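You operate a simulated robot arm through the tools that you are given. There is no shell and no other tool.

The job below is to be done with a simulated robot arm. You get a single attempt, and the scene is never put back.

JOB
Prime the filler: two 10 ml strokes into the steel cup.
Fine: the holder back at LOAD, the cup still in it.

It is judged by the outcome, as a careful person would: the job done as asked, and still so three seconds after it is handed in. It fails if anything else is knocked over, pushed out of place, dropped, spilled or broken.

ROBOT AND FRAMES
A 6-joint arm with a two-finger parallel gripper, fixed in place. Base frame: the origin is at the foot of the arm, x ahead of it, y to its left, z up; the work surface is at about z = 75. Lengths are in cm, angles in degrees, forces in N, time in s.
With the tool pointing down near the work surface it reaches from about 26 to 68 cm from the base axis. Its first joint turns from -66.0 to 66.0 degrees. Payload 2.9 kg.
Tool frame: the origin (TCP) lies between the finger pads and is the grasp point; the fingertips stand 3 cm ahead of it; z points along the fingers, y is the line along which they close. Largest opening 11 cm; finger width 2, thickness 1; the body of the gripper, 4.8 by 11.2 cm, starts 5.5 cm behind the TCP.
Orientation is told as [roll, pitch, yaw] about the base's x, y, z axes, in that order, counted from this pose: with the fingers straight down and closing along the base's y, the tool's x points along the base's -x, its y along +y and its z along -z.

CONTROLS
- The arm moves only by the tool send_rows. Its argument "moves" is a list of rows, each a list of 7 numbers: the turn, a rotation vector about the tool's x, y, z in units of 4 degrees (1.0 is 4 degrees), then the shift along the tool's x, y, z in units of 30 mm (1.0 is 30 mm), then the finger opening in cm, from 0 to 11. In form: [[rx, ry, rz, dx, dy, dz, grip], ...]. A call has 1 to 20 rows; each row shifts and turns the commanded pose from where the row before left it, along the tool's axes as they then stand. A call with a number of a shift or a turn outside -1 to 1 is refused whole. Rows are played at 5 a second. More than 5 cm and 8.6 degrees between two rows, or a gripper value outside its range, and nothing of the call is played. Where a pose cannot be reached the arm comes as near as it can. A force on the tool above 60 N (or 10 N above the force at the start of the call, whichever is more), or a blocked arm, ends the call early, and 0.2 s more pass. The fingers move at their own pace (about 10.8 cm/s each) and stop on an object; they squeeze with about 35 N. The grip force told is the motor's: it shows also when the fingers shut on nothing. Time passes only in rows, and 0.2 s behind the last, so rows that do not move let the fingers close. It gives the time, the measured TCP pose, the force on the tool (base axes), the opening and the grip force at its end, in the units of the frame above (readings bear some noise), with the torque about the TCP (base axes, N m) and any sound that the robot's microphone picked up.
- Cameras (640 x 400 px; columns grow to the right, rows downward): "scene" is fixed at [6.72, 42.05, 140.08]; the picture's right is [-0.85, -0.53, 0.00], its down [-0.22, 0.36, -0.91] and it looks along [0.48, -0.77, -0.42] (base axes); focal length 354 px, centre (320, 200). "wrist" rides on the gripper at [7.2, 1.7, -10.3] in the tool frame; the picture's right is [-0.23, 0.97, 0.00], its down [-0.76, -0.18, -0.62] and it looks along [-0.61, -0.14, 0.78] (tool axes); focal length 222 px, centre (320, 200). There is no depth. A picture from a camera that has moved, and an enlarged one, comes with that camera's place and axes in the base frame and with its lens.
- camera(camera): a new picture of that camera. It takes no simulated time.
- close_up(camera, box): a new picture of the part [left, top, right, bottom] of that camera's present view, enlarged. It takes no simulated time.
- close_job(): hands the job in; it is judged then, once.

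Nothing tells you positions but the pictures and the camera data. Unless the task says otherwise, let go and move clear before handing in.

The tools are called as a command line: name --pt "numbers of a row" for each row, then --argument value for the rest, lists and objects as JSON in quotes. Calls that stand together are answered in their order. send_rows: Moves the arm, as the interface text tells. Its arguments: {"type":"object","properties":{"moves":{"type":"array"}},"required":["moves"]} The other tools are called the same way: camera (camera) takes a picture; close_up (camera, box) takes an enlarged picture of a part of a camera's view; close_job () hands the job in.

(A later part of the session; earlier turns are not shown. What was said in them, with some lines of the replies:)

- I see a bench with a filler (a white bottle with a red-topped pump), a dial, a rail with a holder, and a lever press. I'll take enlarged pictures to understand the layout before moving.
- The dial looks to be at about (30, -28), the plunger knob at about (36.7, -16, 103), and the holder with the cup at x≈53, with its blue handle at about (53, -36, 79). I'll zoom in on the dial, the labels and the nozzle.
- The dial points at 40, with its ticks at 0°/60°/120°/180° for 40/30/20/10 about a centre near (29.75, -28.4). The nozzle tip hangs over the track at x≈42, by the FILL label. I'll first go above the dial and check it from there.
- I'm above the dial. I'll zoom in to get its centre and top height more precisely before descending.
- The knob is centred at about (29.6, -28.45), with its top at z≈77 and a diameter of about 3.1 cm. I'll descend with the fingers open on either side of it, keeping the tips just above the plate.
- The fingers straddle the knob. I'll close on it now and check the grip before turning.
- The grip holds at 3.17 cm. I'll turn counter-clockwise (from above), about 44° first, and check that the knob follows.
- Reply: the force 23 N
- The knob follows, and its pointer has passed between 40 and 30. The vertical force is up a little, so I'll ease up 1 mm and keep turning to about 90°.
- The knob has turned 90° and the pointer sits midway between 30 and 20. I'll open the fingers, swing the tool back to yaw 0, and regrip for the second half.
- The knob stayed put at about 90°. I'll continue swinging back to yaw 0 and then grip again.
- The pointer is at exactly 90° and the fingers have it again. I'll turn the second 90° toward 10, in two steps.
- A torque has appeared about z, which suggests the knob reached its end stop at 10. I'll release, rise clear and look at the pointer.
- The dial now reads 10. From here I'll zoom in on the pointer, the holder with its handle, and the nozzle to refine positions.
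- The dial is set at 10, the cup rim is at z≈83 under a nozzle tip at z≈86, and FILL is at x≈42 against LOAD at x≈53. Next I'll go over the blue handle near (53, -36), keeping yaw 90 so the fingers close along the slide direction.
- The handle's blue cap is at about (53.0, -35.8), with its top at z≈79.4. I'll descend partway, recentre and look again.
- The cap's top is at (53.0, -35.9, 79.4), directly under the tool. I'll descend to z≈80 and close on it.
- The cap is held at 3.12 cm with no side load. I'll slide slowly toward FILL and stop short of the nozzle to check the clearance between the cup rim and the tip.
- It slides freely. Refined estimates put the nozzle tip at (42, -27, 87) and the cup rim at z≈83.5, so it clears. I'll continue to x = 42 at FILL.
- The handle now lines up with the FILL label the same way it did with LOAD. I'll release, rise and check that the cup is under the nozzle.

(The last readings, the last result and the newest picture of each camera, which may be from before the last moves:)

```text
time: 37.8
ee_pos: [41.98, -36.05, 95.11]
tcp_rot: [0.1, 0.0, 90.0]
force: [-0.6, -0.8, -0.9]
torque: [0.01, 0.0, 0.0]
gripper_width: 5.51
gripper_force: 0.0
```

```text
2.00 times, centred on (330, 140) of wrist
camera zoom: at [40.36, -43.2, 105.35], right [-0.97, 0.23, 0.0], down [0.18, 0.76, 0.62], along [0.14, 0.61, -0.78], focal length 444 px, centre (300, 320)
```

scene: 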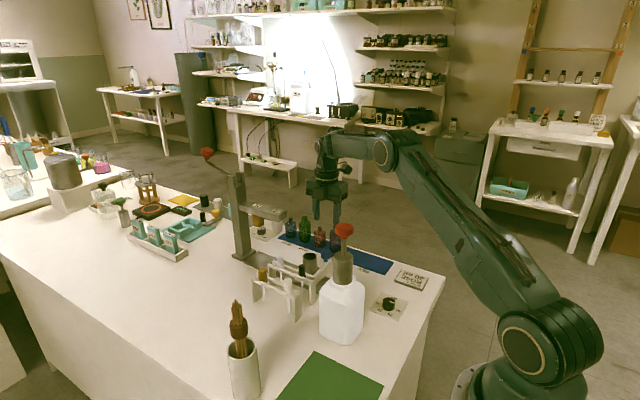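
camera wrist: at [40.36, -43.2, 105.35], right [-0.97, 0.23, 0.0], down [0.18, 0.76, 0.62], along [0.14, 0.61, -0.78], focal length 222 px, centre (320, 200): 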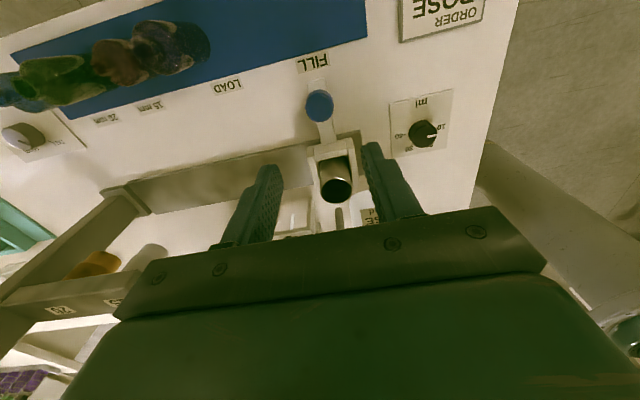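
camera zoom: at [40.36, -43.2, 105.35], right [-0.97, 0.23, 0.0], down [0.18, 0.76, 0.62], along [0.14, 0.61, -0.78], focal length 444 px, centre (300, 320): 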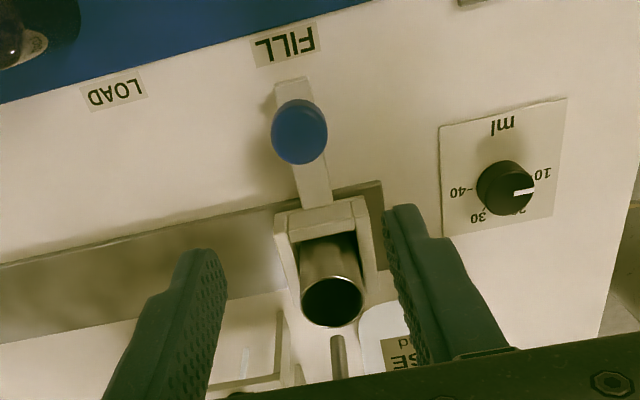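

The cup is centred under the nozzle tip, both near (42, -27). I'll close the fingers, rise and move over the red plunger at about (36.7, -16).

send_rows --pt "0 0 0 0 0 -1 3" --pt "0 0 0 0 0 -1 1" --pt "0 0 0 0 0 -1 0" --pt "0 0 0 0 0 -1 0" --pt "0 0 0 0 0 -1 0" --pt "0 0 0 0 0 -1 0" --pt "0 0 0 -0.95 0.25 0 0" --pt "0 0 0 -0.95 0.25 0 0" --pt "0 0 0 -0.95 0.25 0 0" --pt "0 0 0 -0.95 0.25 0 0" --pt "0 0 0 -0.95 0.25 0 0" --pt "0 0 0 -0.95 0.25 0 0" --pt "0 0 0 -0.97 0.25 0 0" --pt "0 0 0 0 0 0 0"

camera --camera "wrist"

close_up --camera "scene" --box '[260, 130, 440, 350]'

```text
time: 40.8
ee_pos: [36.79, -15.62, 113.23]
tcp_rot: [0.0, -0.1, 90.1]
force: [-0.6, -1.0, -0.3]
torque: [-0.02, 0.0, -0.02]
gripper_width: 0.02
gripper_force: 35.0
```

```text
taken
camera wrist: at [35.12, -22.99, 123.48], right [-0.97, 0.23, 0.0], down [0.18, 0.76, 0.62], along [0.14, 0.61, -0.78], focal length 222 px, centre (320, 200)
```

wrist: 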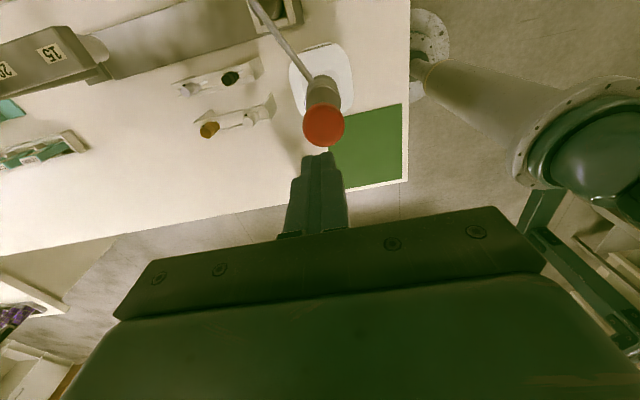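

```text
1.82 times, centred on (350, 240) of scene
camera zoom: at [6.72, 42.06, 140.08], right [-0.85, -0.53, 0.0], down [-0.22, 0.36, -0.91], along [0.48, -0.77, -0.42], focal length 644 px, centre (266, 127)
```

zoom: 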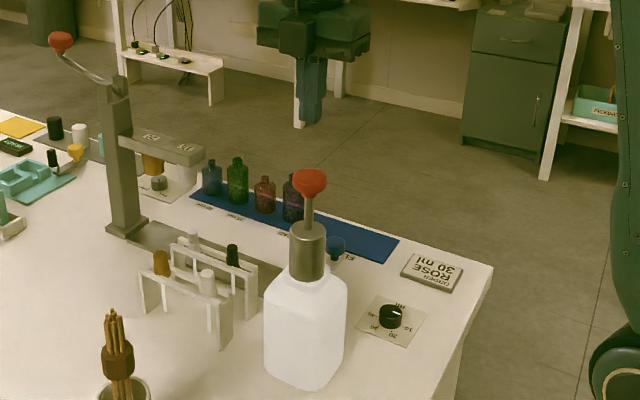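

The closed fingers are nearly above the red knob. I'll zoom in for a more exact centre.

close_up --camera "wrist" --box '[260, 30, 390, 170]'

close_up --camera "scene" --box '[310, 210, 380, 270]'

```text
2.86 times, centred on (325, 100) of wrist
camera zoom: at [35.12, -22.99, 123.48], right [-0.97, 0.23, 0.0], down [0.18, 0.76, 0.62], along [0.14, 0.61, -0.78], focal length 635 px, centre (306, 486)
```

zoom: 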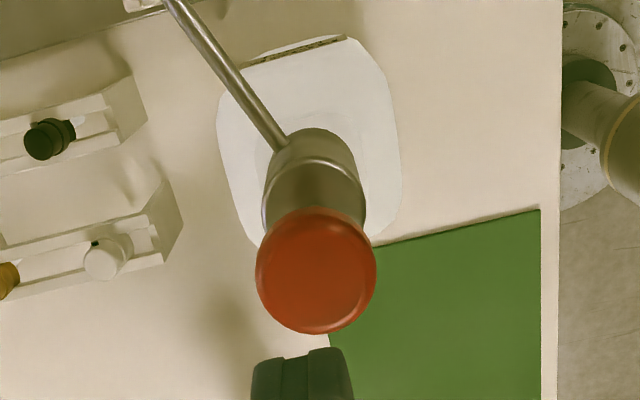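

```text
6.67 times, centred on (345, 240) of scene
camera zoom: at [6.72, 42.06, 140.08], right [-0.85, -0.53, 0.0], down [-0.22, 0.36, -0.91], along [0.48, -0.77, -0.42], focal length 2361 px, centre (153, -67)
```

zoom: 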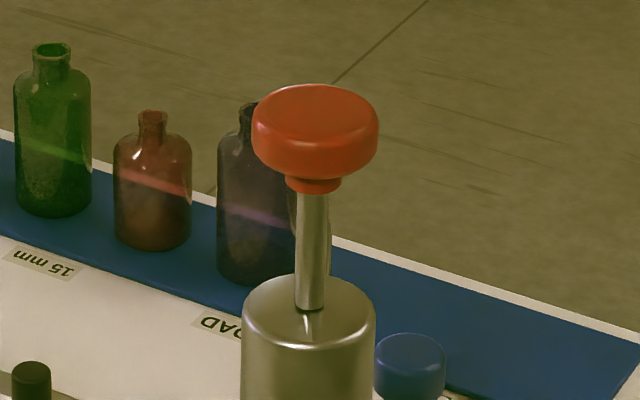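

The red knob is about 4 cm wide, centred at roughly (36.4, -15.85), with its top at z≈103.3. I'll shift slightly and descend to just above it, then look from the side.

send_rows --pt "0 0 0 0.067 0.117 0.6 0" --pt "0 0 0 0 0 0.7 0" --pt "0 0 0 0 0 0.6 0" --pt "0 0 0 0 0 0 0"

close_up --camera "wrist" --box '[260, 60, 400, 240]'

close_up --camera "scene" --box '[300, 180, 400, 280]'

```text
time: 41.8
ee_pos: [36.52, -15.91, 107.49]
tcp_rot: [0.0, 0.0, 90.0]
force: [0.6, 0.5, -0.2]
torque: [0.0, -0.01, -0.01]
gripper_width: 0.0
gripper_force: 34.5
```

```text
2.22 times, centred on (330, 150) of wrist
camera zoom: at [34.86, -23.2, 117.72], right [-0.97, 0.23, 0.0], down [0.18, 0.76, 0.62], along [0.14, 0.61, -0.78], focal length 494 px, centre (298, 311)
```

zoom: 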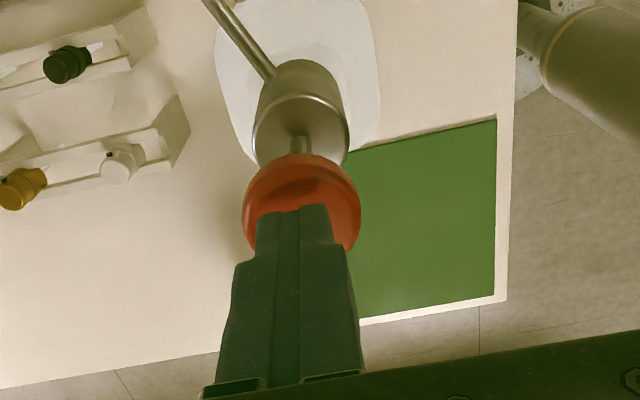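

```text
4.00 times, centred on (350, 230) of scene
camera zoom: at [6.72, 42.05, 140.08], right [-0.85, -0.53, 0.0], down [-0.22, 0.36, -0.91], along [0.48, -0.77, -0.42], focal length 1417 px, centre (200, 80)
```

zoom: 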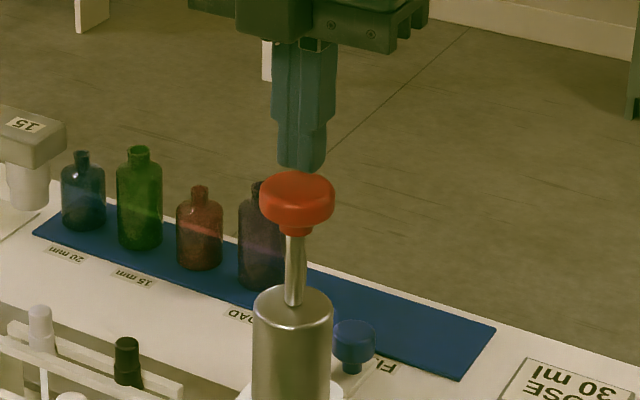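

The alignment is within about 2 mm. I'll nudge toward it and lower gently until the tips touch the knob.

send_rows --pt "0 0 0 0.05 0.03 0.1 0" --pt "0 0 0 0 0 0.1 0" --pt "0 0 0 0 0 0.1 0" --pt "0 0 0 0 0 0.1 0" --pt "0 0 0 0 0 0 0"

close_up --camera "scene" --box '[300, 180, 400, 280]'

```text
time: 43.0
ee_pos: [36.48, -16.19, 106.24]
tcp_rot: [0.0, 0.0, 90.0]
force: [0.7, 0.2, 3.2]
torque: [0.09, -0.02, -0.05]
gripper_width: 0.0
gripper_force: 35.0
```

```text
4.00 times, centred on (350, 230) of scene
camera zoom: at [6.72, 42.06, 140.08], right [-0.85, -0.53, 0.0], down [-0.22, 0.36, -0.91], along [0.48, -0.77, -0.42], focal length 1417 px, centre (200, 80)
```

zoom: 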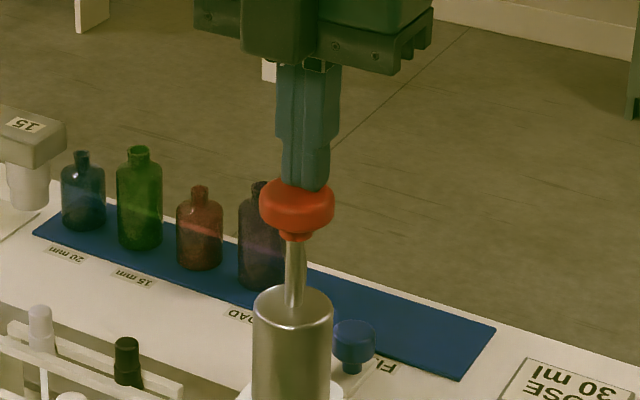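

The tips are touching, at about 3 N, with the knob top near z≈103.3. I'll press in small steps and watch the force.

send_rows --pt "0 0 0 0 0 0.1 0" --pt "0 0 0 0 0 0.1 0" --pt "0 0 0 0 0 0 0"

close_up --camera "scene" --box '[300, 180, 400, 280]'

```text
time: 43.8
ee_pos: [36.36, -16.13, 105.75]
tcp_rot: [0.0, 0.0, 90.0]
force: [0.5, 1.1, 2.9]
torque: [0.07, -0.01, 0.02]
gripper_width: 0.0
gripper_force: 34.7
```

```text
4.00 times, centred on (350, 230) of scene
camera zoom: at [6.72, 42.06, 140.08], right [-0.85, -0.53, 0.0], down [-0.22, 0.36, -0.91], along [0.48, -0.77, -0.42], focal length 1417 px, centre (200, 80)
```

zoom: 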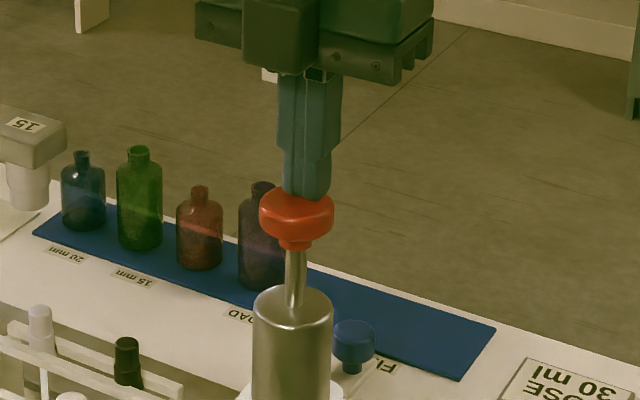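

The plunger moves down with only about 3 N. I'll continue pressing slowly toward the end of the stroke.

send_rows --pt "0 0 0 0 0 0.1 0" --pt "0 0 0 0 0 0.1 0" --pt "0 0 0 0 0 0.1 0" --pt "0 0 0 0 0 0 0"

close_up --camera "scene" --box '[300, 180, 400, 280]'

```text
time: 44.6
ee_pos: [36.26, -16.36, 105.47]
tcp_rot: [-0.6, 0.2, 90.0]
force: [-7.0, 1.8, 22.1]
torque: [0.25, 0.19, 0.1]
gripper_width: 0.0
gripper_force: 35.0
stopped in row 3: the force on the tool passed its limit at 64 N (the readings are from after the stop); the commanded pose is now the measured one
```

```text
4.00 times, centred on (350, 230) of scene
camera zoom: at [6.68, 42.07, 140.07], right [-0.85, -0.53, 0.0], down [-0.22, 0.36, -0.91], along [0.48, -0.77, -0.42], focal length 1417 px, centre (200, 80)
```

zoom: 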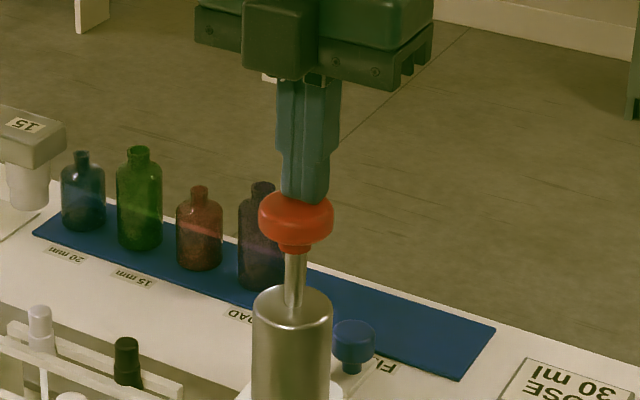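

I hit the stroke's end stop at TCP z≈105.4, a travel of about 1 cm, so the first 10 ml stroke is done. I'll hold briefly, then rise clear so the plunger returns fully.

send_rows --pt "0 0 0 0 0 0 0" --pt "0 0 0 0 0 0 0" --pt "0 0 0 0 0 -0.1 0" --pt "0 0 0 0 0 -0.1 0" --pt "0 0 0 0 0 -0.2 0" --pt "0 0 0 0 0 -0.3 0" --pt "0 0 0 0 0 0 0" --pt "0 0 0 0 0 0 0" --pt "0 0 0 0 0 0 0"

close_up --camera "scene" --box '[300, 180, 400, 280]'

camera --camera "wrist"

camera --camera "scene"

```text
time: 46.6
ee_pos: [36.22, -16.36, 107.39]
tcp_rot: [-0.4, 0.2, 90.1]
force: [0.2, 1.5, -0.1]
torque: [0.01, 0.03, -0.02]
gripper_width: 0.0
gripper_force: 35.4
```

```text
4.00 times, centred on (350, 230) of scene
camera zoom: at [6.72, 42.05, 140.08], right [-0.85, -0.53, 0.0], down [-0.22, 0.36, -0.91], along [0.48, -0.77, -0.42], focal length 1417 px, centre (200, 80)
```

zoom: 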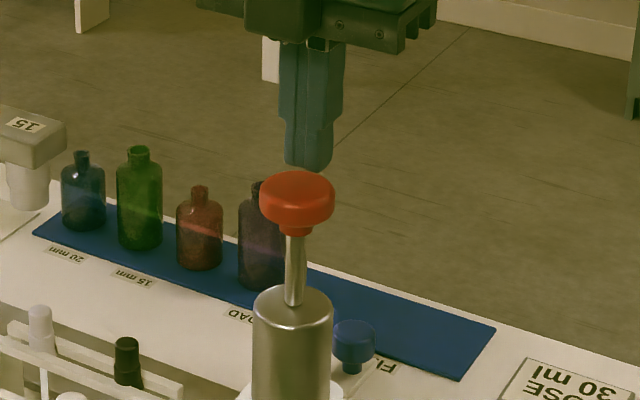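

```text
taken
camera wrist: at [34.58, -23.57, 117.67], right [-0.97, 0.23, -0.01], down [0.17, 0.76, 0.62], along [0.15, 0.6, -0.78], focal length 222 px, centre (320, 200)
```

wrist: 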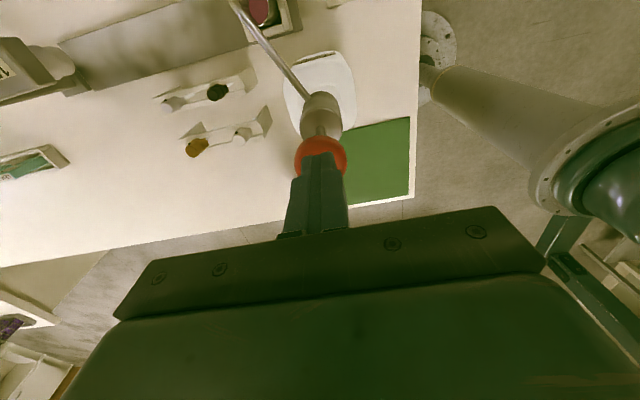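

```text
taken
```

scene: 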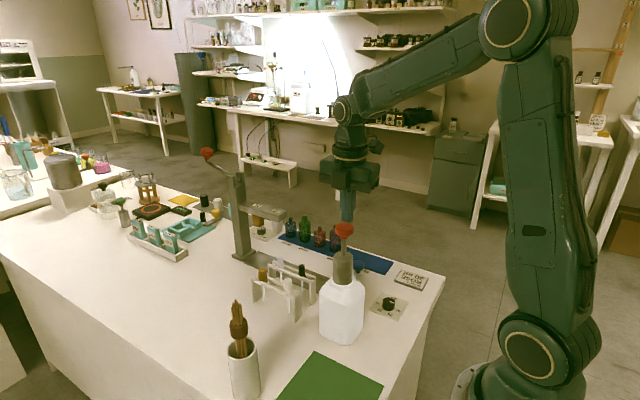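

The plunger has returned to full height, and I can see rose-coloured liquid in the cup. I'll zoom in on the cup before the second stroke.

close_up --camera "wrist" --box '[220, 0, 340, 75]'

```text
5.33 times, centred on (280, 38) of wrist
camera zoom: at [34.58, -23.57, 117.67], right [-0.97, 0.23, -0.01], down [0.17, 0.76, 0.62], along [0.15, 0.6, -0.78], focal length 1185 px, centre (533, 1067)
```

zoom: 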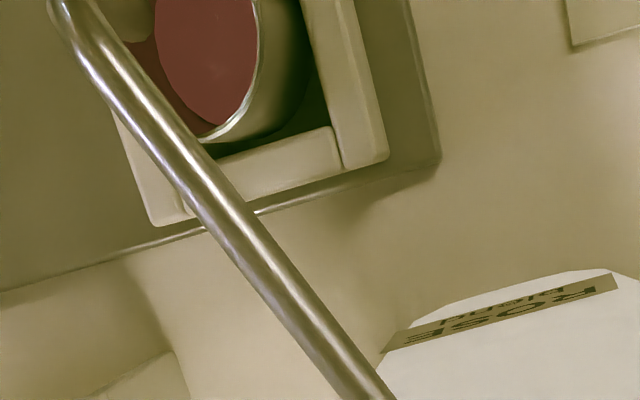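

The cup holds a shallow layer of liquid. Now the second stroke: I'll recentre slightly and press down to just past the stop depth found before (TCP z≈105.4).

send_rows --pt "0.05 -0.1 0 -0.083 -0.067 0 0" --pt "0 0 0 0 0 0.1 0" --pt "0 0 0 0 0 0.1 0" --pt "0 0 0 0 0 0.1 0" --pt "0 0 0 0 0 0.1 0" --pt "0 0 0 0 0 0.1 0" --pt "0 0 0 0 0 0.1 0" --pt "0 0 0 0 0 0.06 0" --pt "0 0 0 0 0 0.04 0" --pt "0 0 0 0 0 0.03 0" --pt "0 0 0 0 0 0 0"

close_up --camera "scene" --box '[300, 180, 400, 280]'

```text
time: 49.0
ee_pos: [36.63, -16.04, 105.39]
tcp_rot: [-0.9, -0.1, 90.0]
force: [-11.4, 4.4, 45.9]
torque: [0.4, 0.36, -0.09]
gripper_width: 0.0
gripper_force: 34.5
```

```text
4.00 times, centred on (350, 230) of scene
camera zoom: at [6.64, 42.09, 140.07], right [-0.85, -0.53, 0.0], down [-0.22, 0.36, -0.91], along [0.48, -0.77, -0.42], focal length 1417 px, centre (200, 80)
```

zoom: 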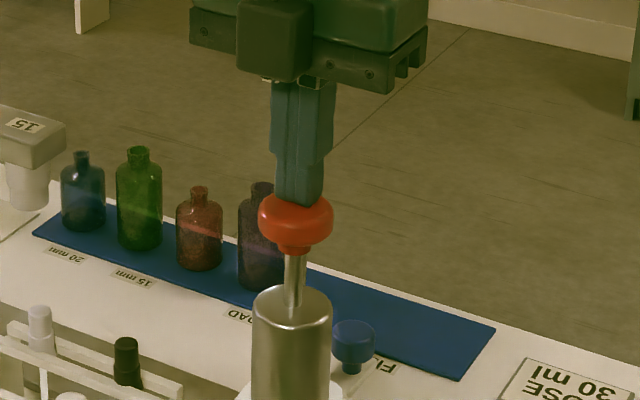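

I reached the stop again, at 46 N, so the second stroke is complete. I'll rise well clear and check the plunger's return and the cup.

send_rows --pt "0 0 0 0 0 0 0" --pt "0 0 0 0 0 -0.1 0" --pt "0 0 0 0 0 -0.1 0" --pt "0 0 0 0 0 -0.2 0" --pt "0 0 0 0 0 -0.4 0" --pt "0 0 0 0 0 -0.6 0" --pt "0 0 0 0 0 -0.8 0" --pt "0 0 0 0 0 -0.6 0" --pt "0 0 0 0 0 0 0" --pt "0 0 0 0 0 0 0"

close_up --camera "scene" --box '[300, 180, 400, 280]'

close_up --camera "wrist" --box '[220, 0, 380, 130]'

```text
time: 51.2
ee_pos: [36.5, -16.08, 113.68]
tcp_rot: [-0.6, -0.3, 89.9]
force: [0.3, -0.3, -0.1]
torque: [0.01, 0.0, 0.01]
gripper_width: 0.01
gripper_force: 34.5
```

```text
4.00 times, centred on (350, 230) of scene
camera zoom: at [6.72, 42.05, 140.08], right [-0.85, -0.53, 0.0], down [-0.22, 0.36, -0.91], along [0.48, -0.77, -0.42], focal length 1417 px, centre (200, 80)
```

zoom: 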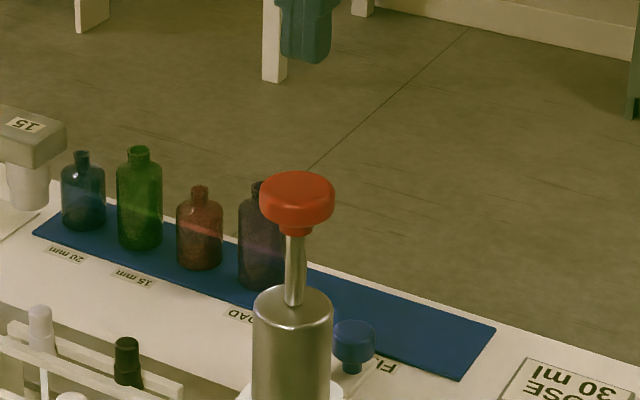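

```text
3.08 times, centred on (300, 65) of wrist
camera zoom: at [34.76, -23.38, 123.83], right [-0.97, 0.23, -0.01], down [0.17, 0.76, 0.63], along [0.15, 0.61, -0.78], focal length 684 px, centre (382, 615)
```

zoom: 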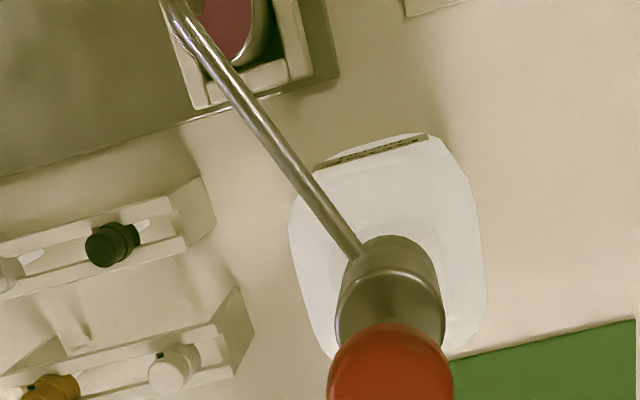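

The plunger is back at full height and the cup shows the rose liquid. I'll level the tool and go back over the blue handle at (42, -36), opening the fingers on the way.

send_rows --pt "-0.15 0.075 0.02 0.94 -0.26 0 0" --pt "0 0 0 0.94 -0.26 0 0" --pt "0 0 0 0.94 -0.26 0 0" --pt "0 0 0 0.94 -0.26 0 1" --pt "0 0 0 0.94 -0.26 0 3" --pt "0 0 0 0.94 -0.26 0 5.5" --pt "0 0 0 0.94 -0.26 0 5.5" --pt "0 0 0 0 0 1 5.5" --pt "0 0 0 0 0 1 5.5" --pt "0 0 0 0 0 1 5.5" --pt "0 0 0 0 0 1 5.5" --pt "0 0 0 0 0 1 5.5" --pt "0 0 0 0 0 1 5.5" --pt "0 0 0 0 0 0 5.5"

camera --camera "wrist"

close_up --camera "wrist" --box '[220, 40, 440, 240]'

```text
time: 54.2
ee_pos: [41.94, -35.86, 95.68]
tcp_rot: [0.1, 0.1, 89.9]
force: [-0.2, 0.5, 0.0]
torque: [0.01, 0.02, 0.0]
gripper_width: 5.5
gripper_force: 0.1
```

```text
taken
camera wrist: at [40.23, -43.12, 105.87], right [-0.97, 0.23, 0.0], down [0.18, 0.76, 0.62], along [0.14, 0.61, -0.78], focal length 222 px, centre (320, 200)
```

wrist: 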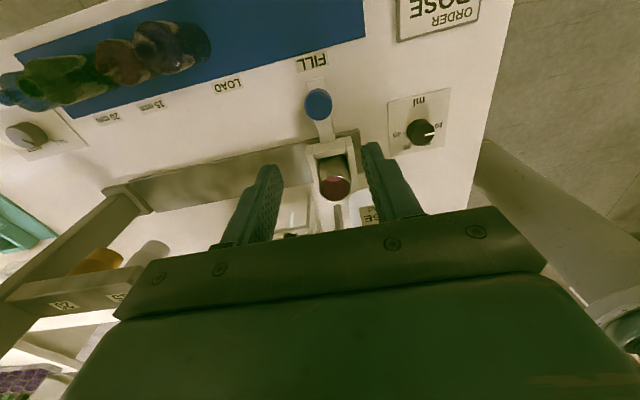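

```text
2.00 times, centred on (330, 140) of wrist
camera zoom: at [40.23, -43.12, 105.87], right [-0.97, 0.23, 0.0], down [0.18, 0.76, 0.62], along [0.14, 0.61, -0.78], focal length 444 px, centre (300, 320)
```

zoom: 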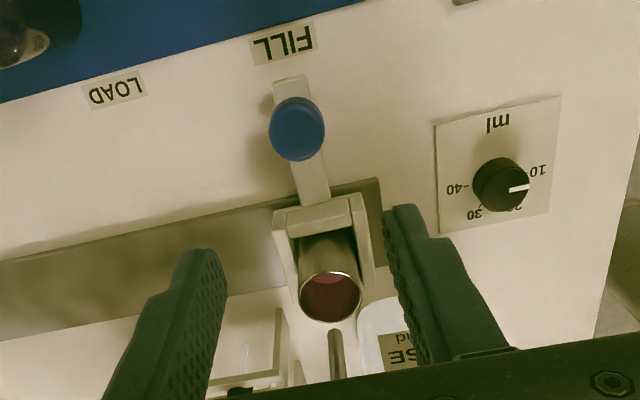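

The cup holds the rose liquid, with nothing spilled around it, and the handle is at (42.0, -36.0), right under the tool. I'll descend and regrip it.

send_rows --pt "0 0 0 0.03 -0.01 0.9 5.5" --pt "0 0 0 0 0 1 5.5" --pt "0 0 0 0 0 1 5.5" --pt "0 0 0 0 0 0.9 5.5" --pt "0 0 0 0 0 0.8 5.5" --pt "0 0 0 0 0 0.58 5.5" --pt "0 0 0 0 0 0 5.5" --pt "0 0 0 0 0 0 4" --pt "0 0 0 0 0 0 2.6" --pt "0 0 0 0 0 0 2.6" --pt "0 0 0 0 0 0 2.6"

camera --camera "wrist"

```text
time: 56.6
ee_pos: [42.15, -35.74, 80.1]
tcp_rot: [0.0, 0.1, 90.0]
force: [-0.7, -1.5, -3.6]
torque: [-0.11, 0.0, 0.0]
gripper_width: 3.12
gripper_force: 44.9
```

```text
taken
camera wrist: at [40.38, -43.05, 90.31], right [-0.97, 0.23, 0.0], down [0.18, 0.76, 0.62], along [0.14, 0.61, -0.78], focal length 222 px, centre (320, 200)
```

wrist: 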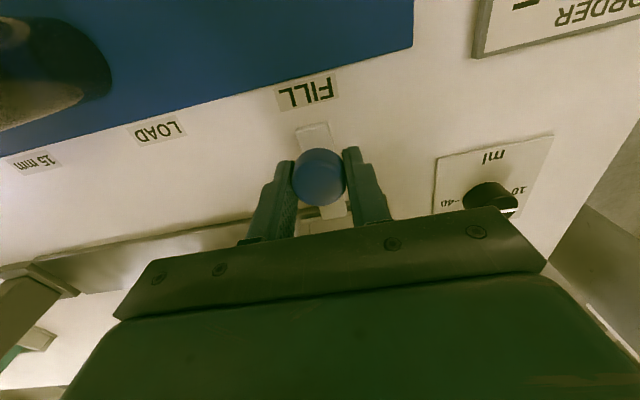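

I've regripped the handle at FILL. I'll slide gently back toward LOAD, first covering most of the distance.

send_rows --pt "0 0 0 0 -0.05 0 2.6" --pt "0 0 0 0 -0.1 0 2.6" --pt "0 0 0 0 -0.15 0 2.6" --pt "0 0 0 0 -0.2 0 2.6" --pt "0 0 0 0 -0.2 0 2.6" --pt "0 0 0 0 -0.2 0 2.6" --pt "0 0 0 0 -0.2 0 2.6" --pt "0 0 0 0 -0.2 0 2.6" --pt "0 0 0 0 -0.2 0 2.6" --pt "0 0 0 0 -0.2 0 2.6" --pt "0 0 0 0 -0.2 0 2.6" --pt "0 0 0 0 -0.2 0 2.6" --pt "0 0 0 0 -0.2 0 2.6" --pt "0 0 0 0 -0.15 0 2.6" --pt "0 0 0 0 -0.1 0 2.6" --pt "0 0 0 0 -0.05 0 2.6" --pt "0 0 0 0 0 0 2.6"

camera --camera "wrist"

```text
time: 60.2
ee_pos: [49.81, -35.88, 80.08]
tcp_rot: [0.1, -0.1, 90.0]
force: [-0.9, 25.6, -3.7]
torque: [0.53, 0.07, -0.15]
gripper_width: 3.11
gripper_force: 45.2
```

```text
taken
camera wrist: at [48.19, -43.11, 90.3], right [-0.97, 0.23, 0.0], down [0.18, 0.76, 0.62], along [0.14, 0.61, -0.78], focal length 222 px, centre (320, 200)
```

wrist: 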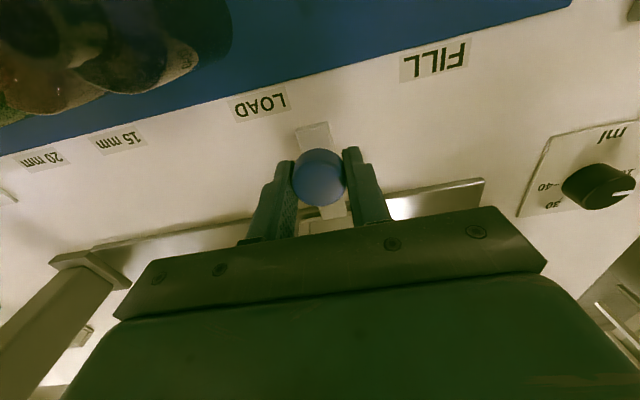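

A side load of about 25 N has built up along y, across the track. I'll ease it by shifting about 1 mm in +y while covering the last 3 cm to LOAD.

send_rows --pt "0 0 0 -0.02 0 0 2.6" --pt "0 0 0 -0.02 -0.05 0 2.6" --pt "0 0 0 0 -0.1 0 2.6" --pt "0 0 0 0 -0.15 0 2.6" --pt "0 0 0 0 -0.15 0 2.6" --pt "0 0 0 0 -0.15 0 2.6" --pt "0 0 0 0 -0.15 0 2.6" --pt "0 0 0 0 -0.15 0 2.6" --pt "0 0 0 0 -0.1 0 2.6" --pt "0 0 0 0 -0.05 0 2.6" --pt "0 0 0 0 0 0 2.6" --pt "0 0 0 0 0 0 2.6"

close_up --camera "wrist" --box '[230, 60, 410, 230]'

close_up --camera "scene" --box '[260, 180, 380, 290]'

```text
time: 62.8
ee_pos: [52.92, -35.85, 80.03]
tcp_rot: [0.0, 0.1, 89.9]
force: [1.0, 8.0, -7.1]
torque: [0.01, 0.03, -0.04]
gripper_width: 3.14
gripper_force: 44.8
```

```text
2.35 times, centred on (320, 145) of wrist
camera zoom: at [51.29, -43.08, 90.32], right [-0.97, 0.23, 0.0], down [0.18, 0.76, 0.62], along [0.14, 0.61, -0.78], focal length 523 px, centre (320, 329)
```

zoom: 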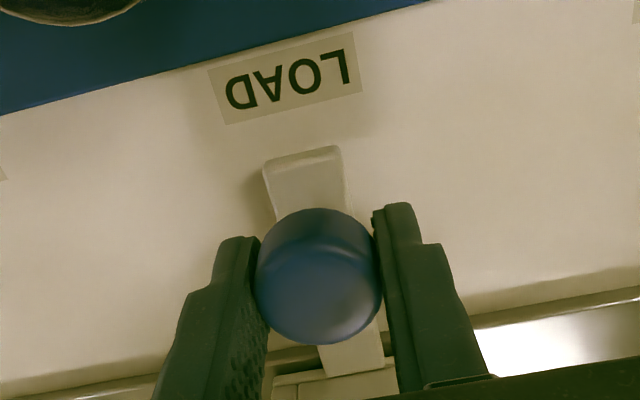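

```text
3.64 times, centred on (320, 235) of scene
camera zoom: at [6.73, 42.07, 140.07], right [-0.85, -0.53, 0.0], down [-0.22, 0.36, -0.91], along [0.48, -0.77, -0.42], focal length 1288 px, centre (320, 73)
```

zoom: 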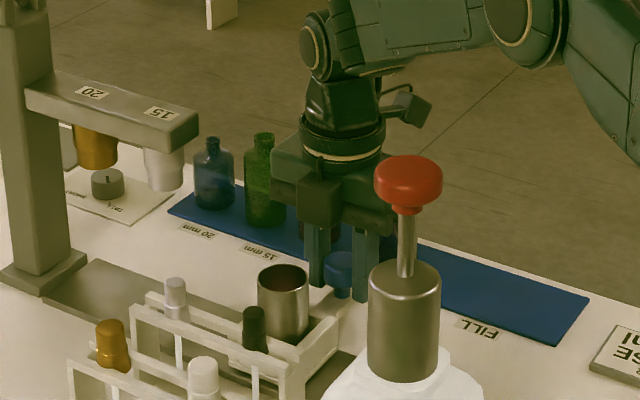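

The holder is back at LOAD. The label, the handle and the cup rim appear where they did in my earlier pictures. I'll release the handle and rise clear.

send_rows --pt "0 0 0 -0.01 0 0 2.6" --pt "0 0 0 0 0 0 3.4" --pt "0 0 0 0 0 0 4.5" --pt "0 0 0 0 0 0 5.5" --pt "0 0 0 0 0 0 5.5" --pt "0 0 0 0 0 -0.4 5.5" --pt "0 0 0 0 0 -0.8 5.5" --pt "0 0 0 0 0 -1 5.5" --pt "0 0 0 0 0 -1 5.5" --pt "0 0 0 0 0 -1 5.5" --pt "0 0 0 0 0 -1 5.5" --pt "0 0 0 0 0 -1 5.5" --pt "0 0 0 0 0 0 5.5"

camera --camera "wrist"

close_up --camera "wrist" --box '[240, 40, 440, 230]'

camera --camera "scene"

close_up --camera "scene" --box '[220, 200, 440, 340]'

```text
time: 65.6
ee_pos: [52.76, -35.84, 98.68]
tcp_rot: [-0.1, 0.0, 89.9]
force: [0.4, -0.9, 0.8]
torque: [-0.01, -0.02, -0.03]
gripper_width: 5.53
gripper_force: 0.1
```

```text
taken
camera wrist: at [51.15, -43.02, 108.92], right [-0.97, 0.23, 0.0], down [0.18, 0.76, 0.62], along [0.14, 0.61, -0.78], focal length 222 px, centre (320, 200)
```

wrist: 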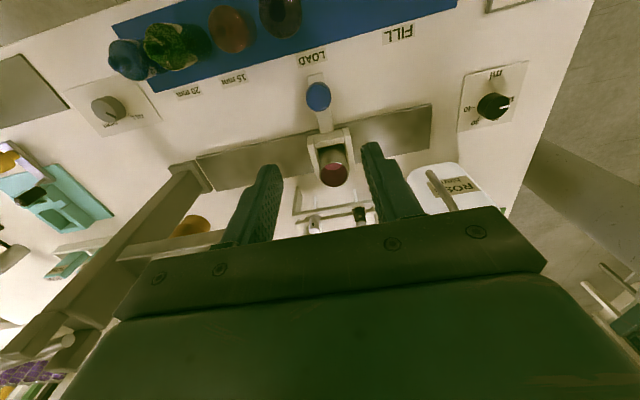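

```text
2.11 times, centred on (340, 135) of wrist
camera zoom: at [51.15, -43.02, 108.92], right [-0.97, 0.23, 0.0], down [0.18, 0.76, 0.62], along [0.14, 0.61, -0.78], focal length 468 px, centre (278, 337)
```

zoom: 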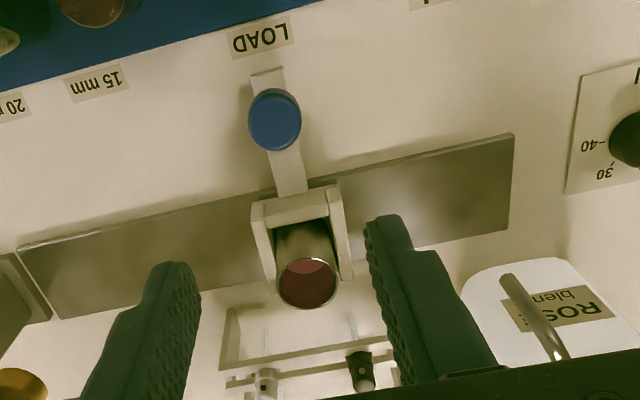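

```text
taken
```

scene: 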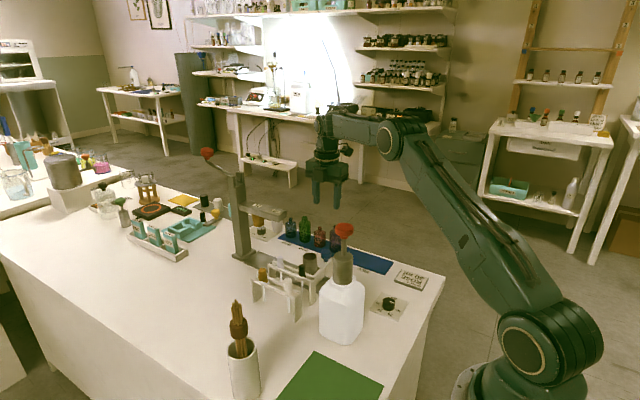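

```text
2.86 times, centred on (330, 270) of scene
camera zoom: at [6.72, 42.05, 140.08], right [-0.85, -0.53, 0.0], down [-0.22, 0.36, -0.91], along [0.48, -0.77, -0.42], focal length 1012 px, centre (291, 0)
```

zoom: 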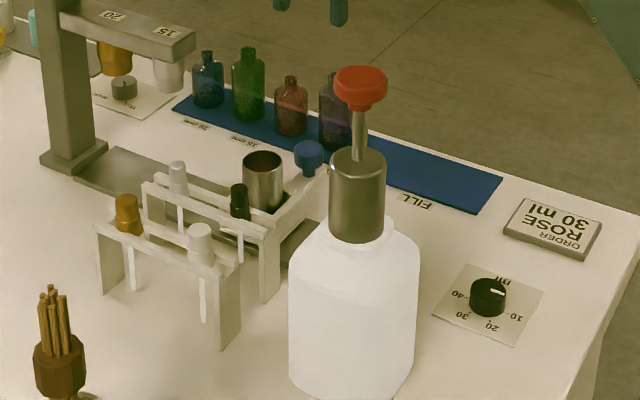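

Everything appears in place: holder at LOAD, plunger up, nothing disturbed. One last close look at the liquid in the cup and at the track near FILL for drips.

close_up --camera "wrist" --box '[300, 120, 370, 200]'

close_up --camera "wrist" --box '[340, 80, 520, 220]'

```text
5.00 times, centred on (335, 160) of wrist
camera zoom: at [51.15, -43.02, 108.92], right [-0.97, 0.23, 0.0], down [0.18, 0.76, 0.62], along [0.14, 0.61, -0.78], focal length 1111 px, centre (245, 400)
```

zoom: 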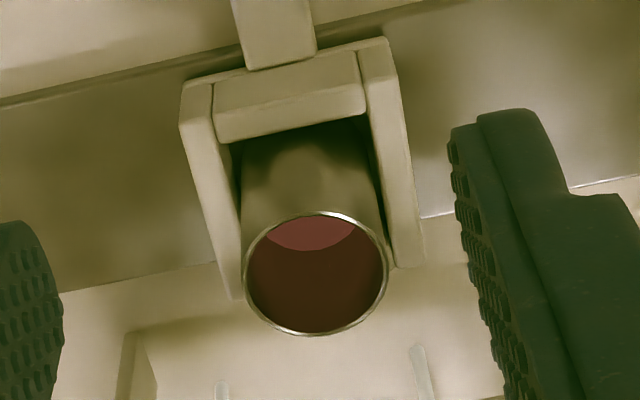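

```text
2.86 times, centred on (430, 150) of wrist
camera zoom: at [51.15, -43.02, 108.92], right [-0.97, 0.23, 0.0], down [0.18, 0.76, 0.62], along [0.14, 0.61, -0.78], focal length 635 px, centre (6, 343)
```

zoom: 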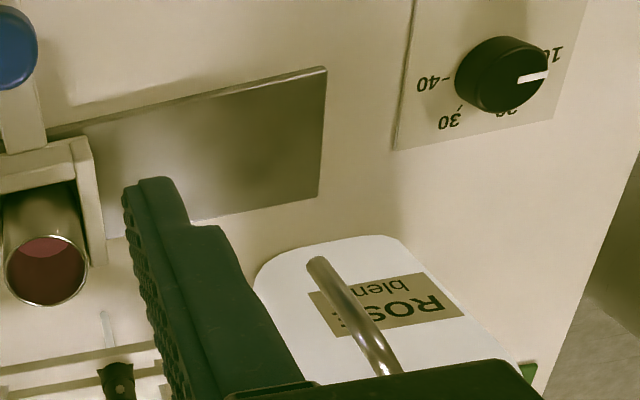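

The cup is back at LOAD in the holder with about 20 ml of rose liquid by the look of its level. The dial reads 10, the plunger is up and there are no drips on the track. The arm is clear, so I'm handing the job in.

close_job

```text
The job is handed in.
```

The filler is primed: two strokes at the 10 ml setting went into the steel cup, and the job is handed in.

- **Dial:** I turned it from 40 to 10, and it is still at 10 (not set back to 40).
- **Strokes:** the plunger was pressed to its end stop both times and came back up fully after each. The first press reached 64 N and tripped the arm's force limit at the stop; the second reached 46 N.
- **Volume:** I couldn't measure it directly, but the liquid level I estimated from the pictures fits about 20 ml.
- **Holder:** it is back at LOAD with the cup in it, lined up with the label as it was at the start.
- **Bench:** I saw no drips on the track, and nothing else looked moved or knocked over. The gripper has let go and is clear.
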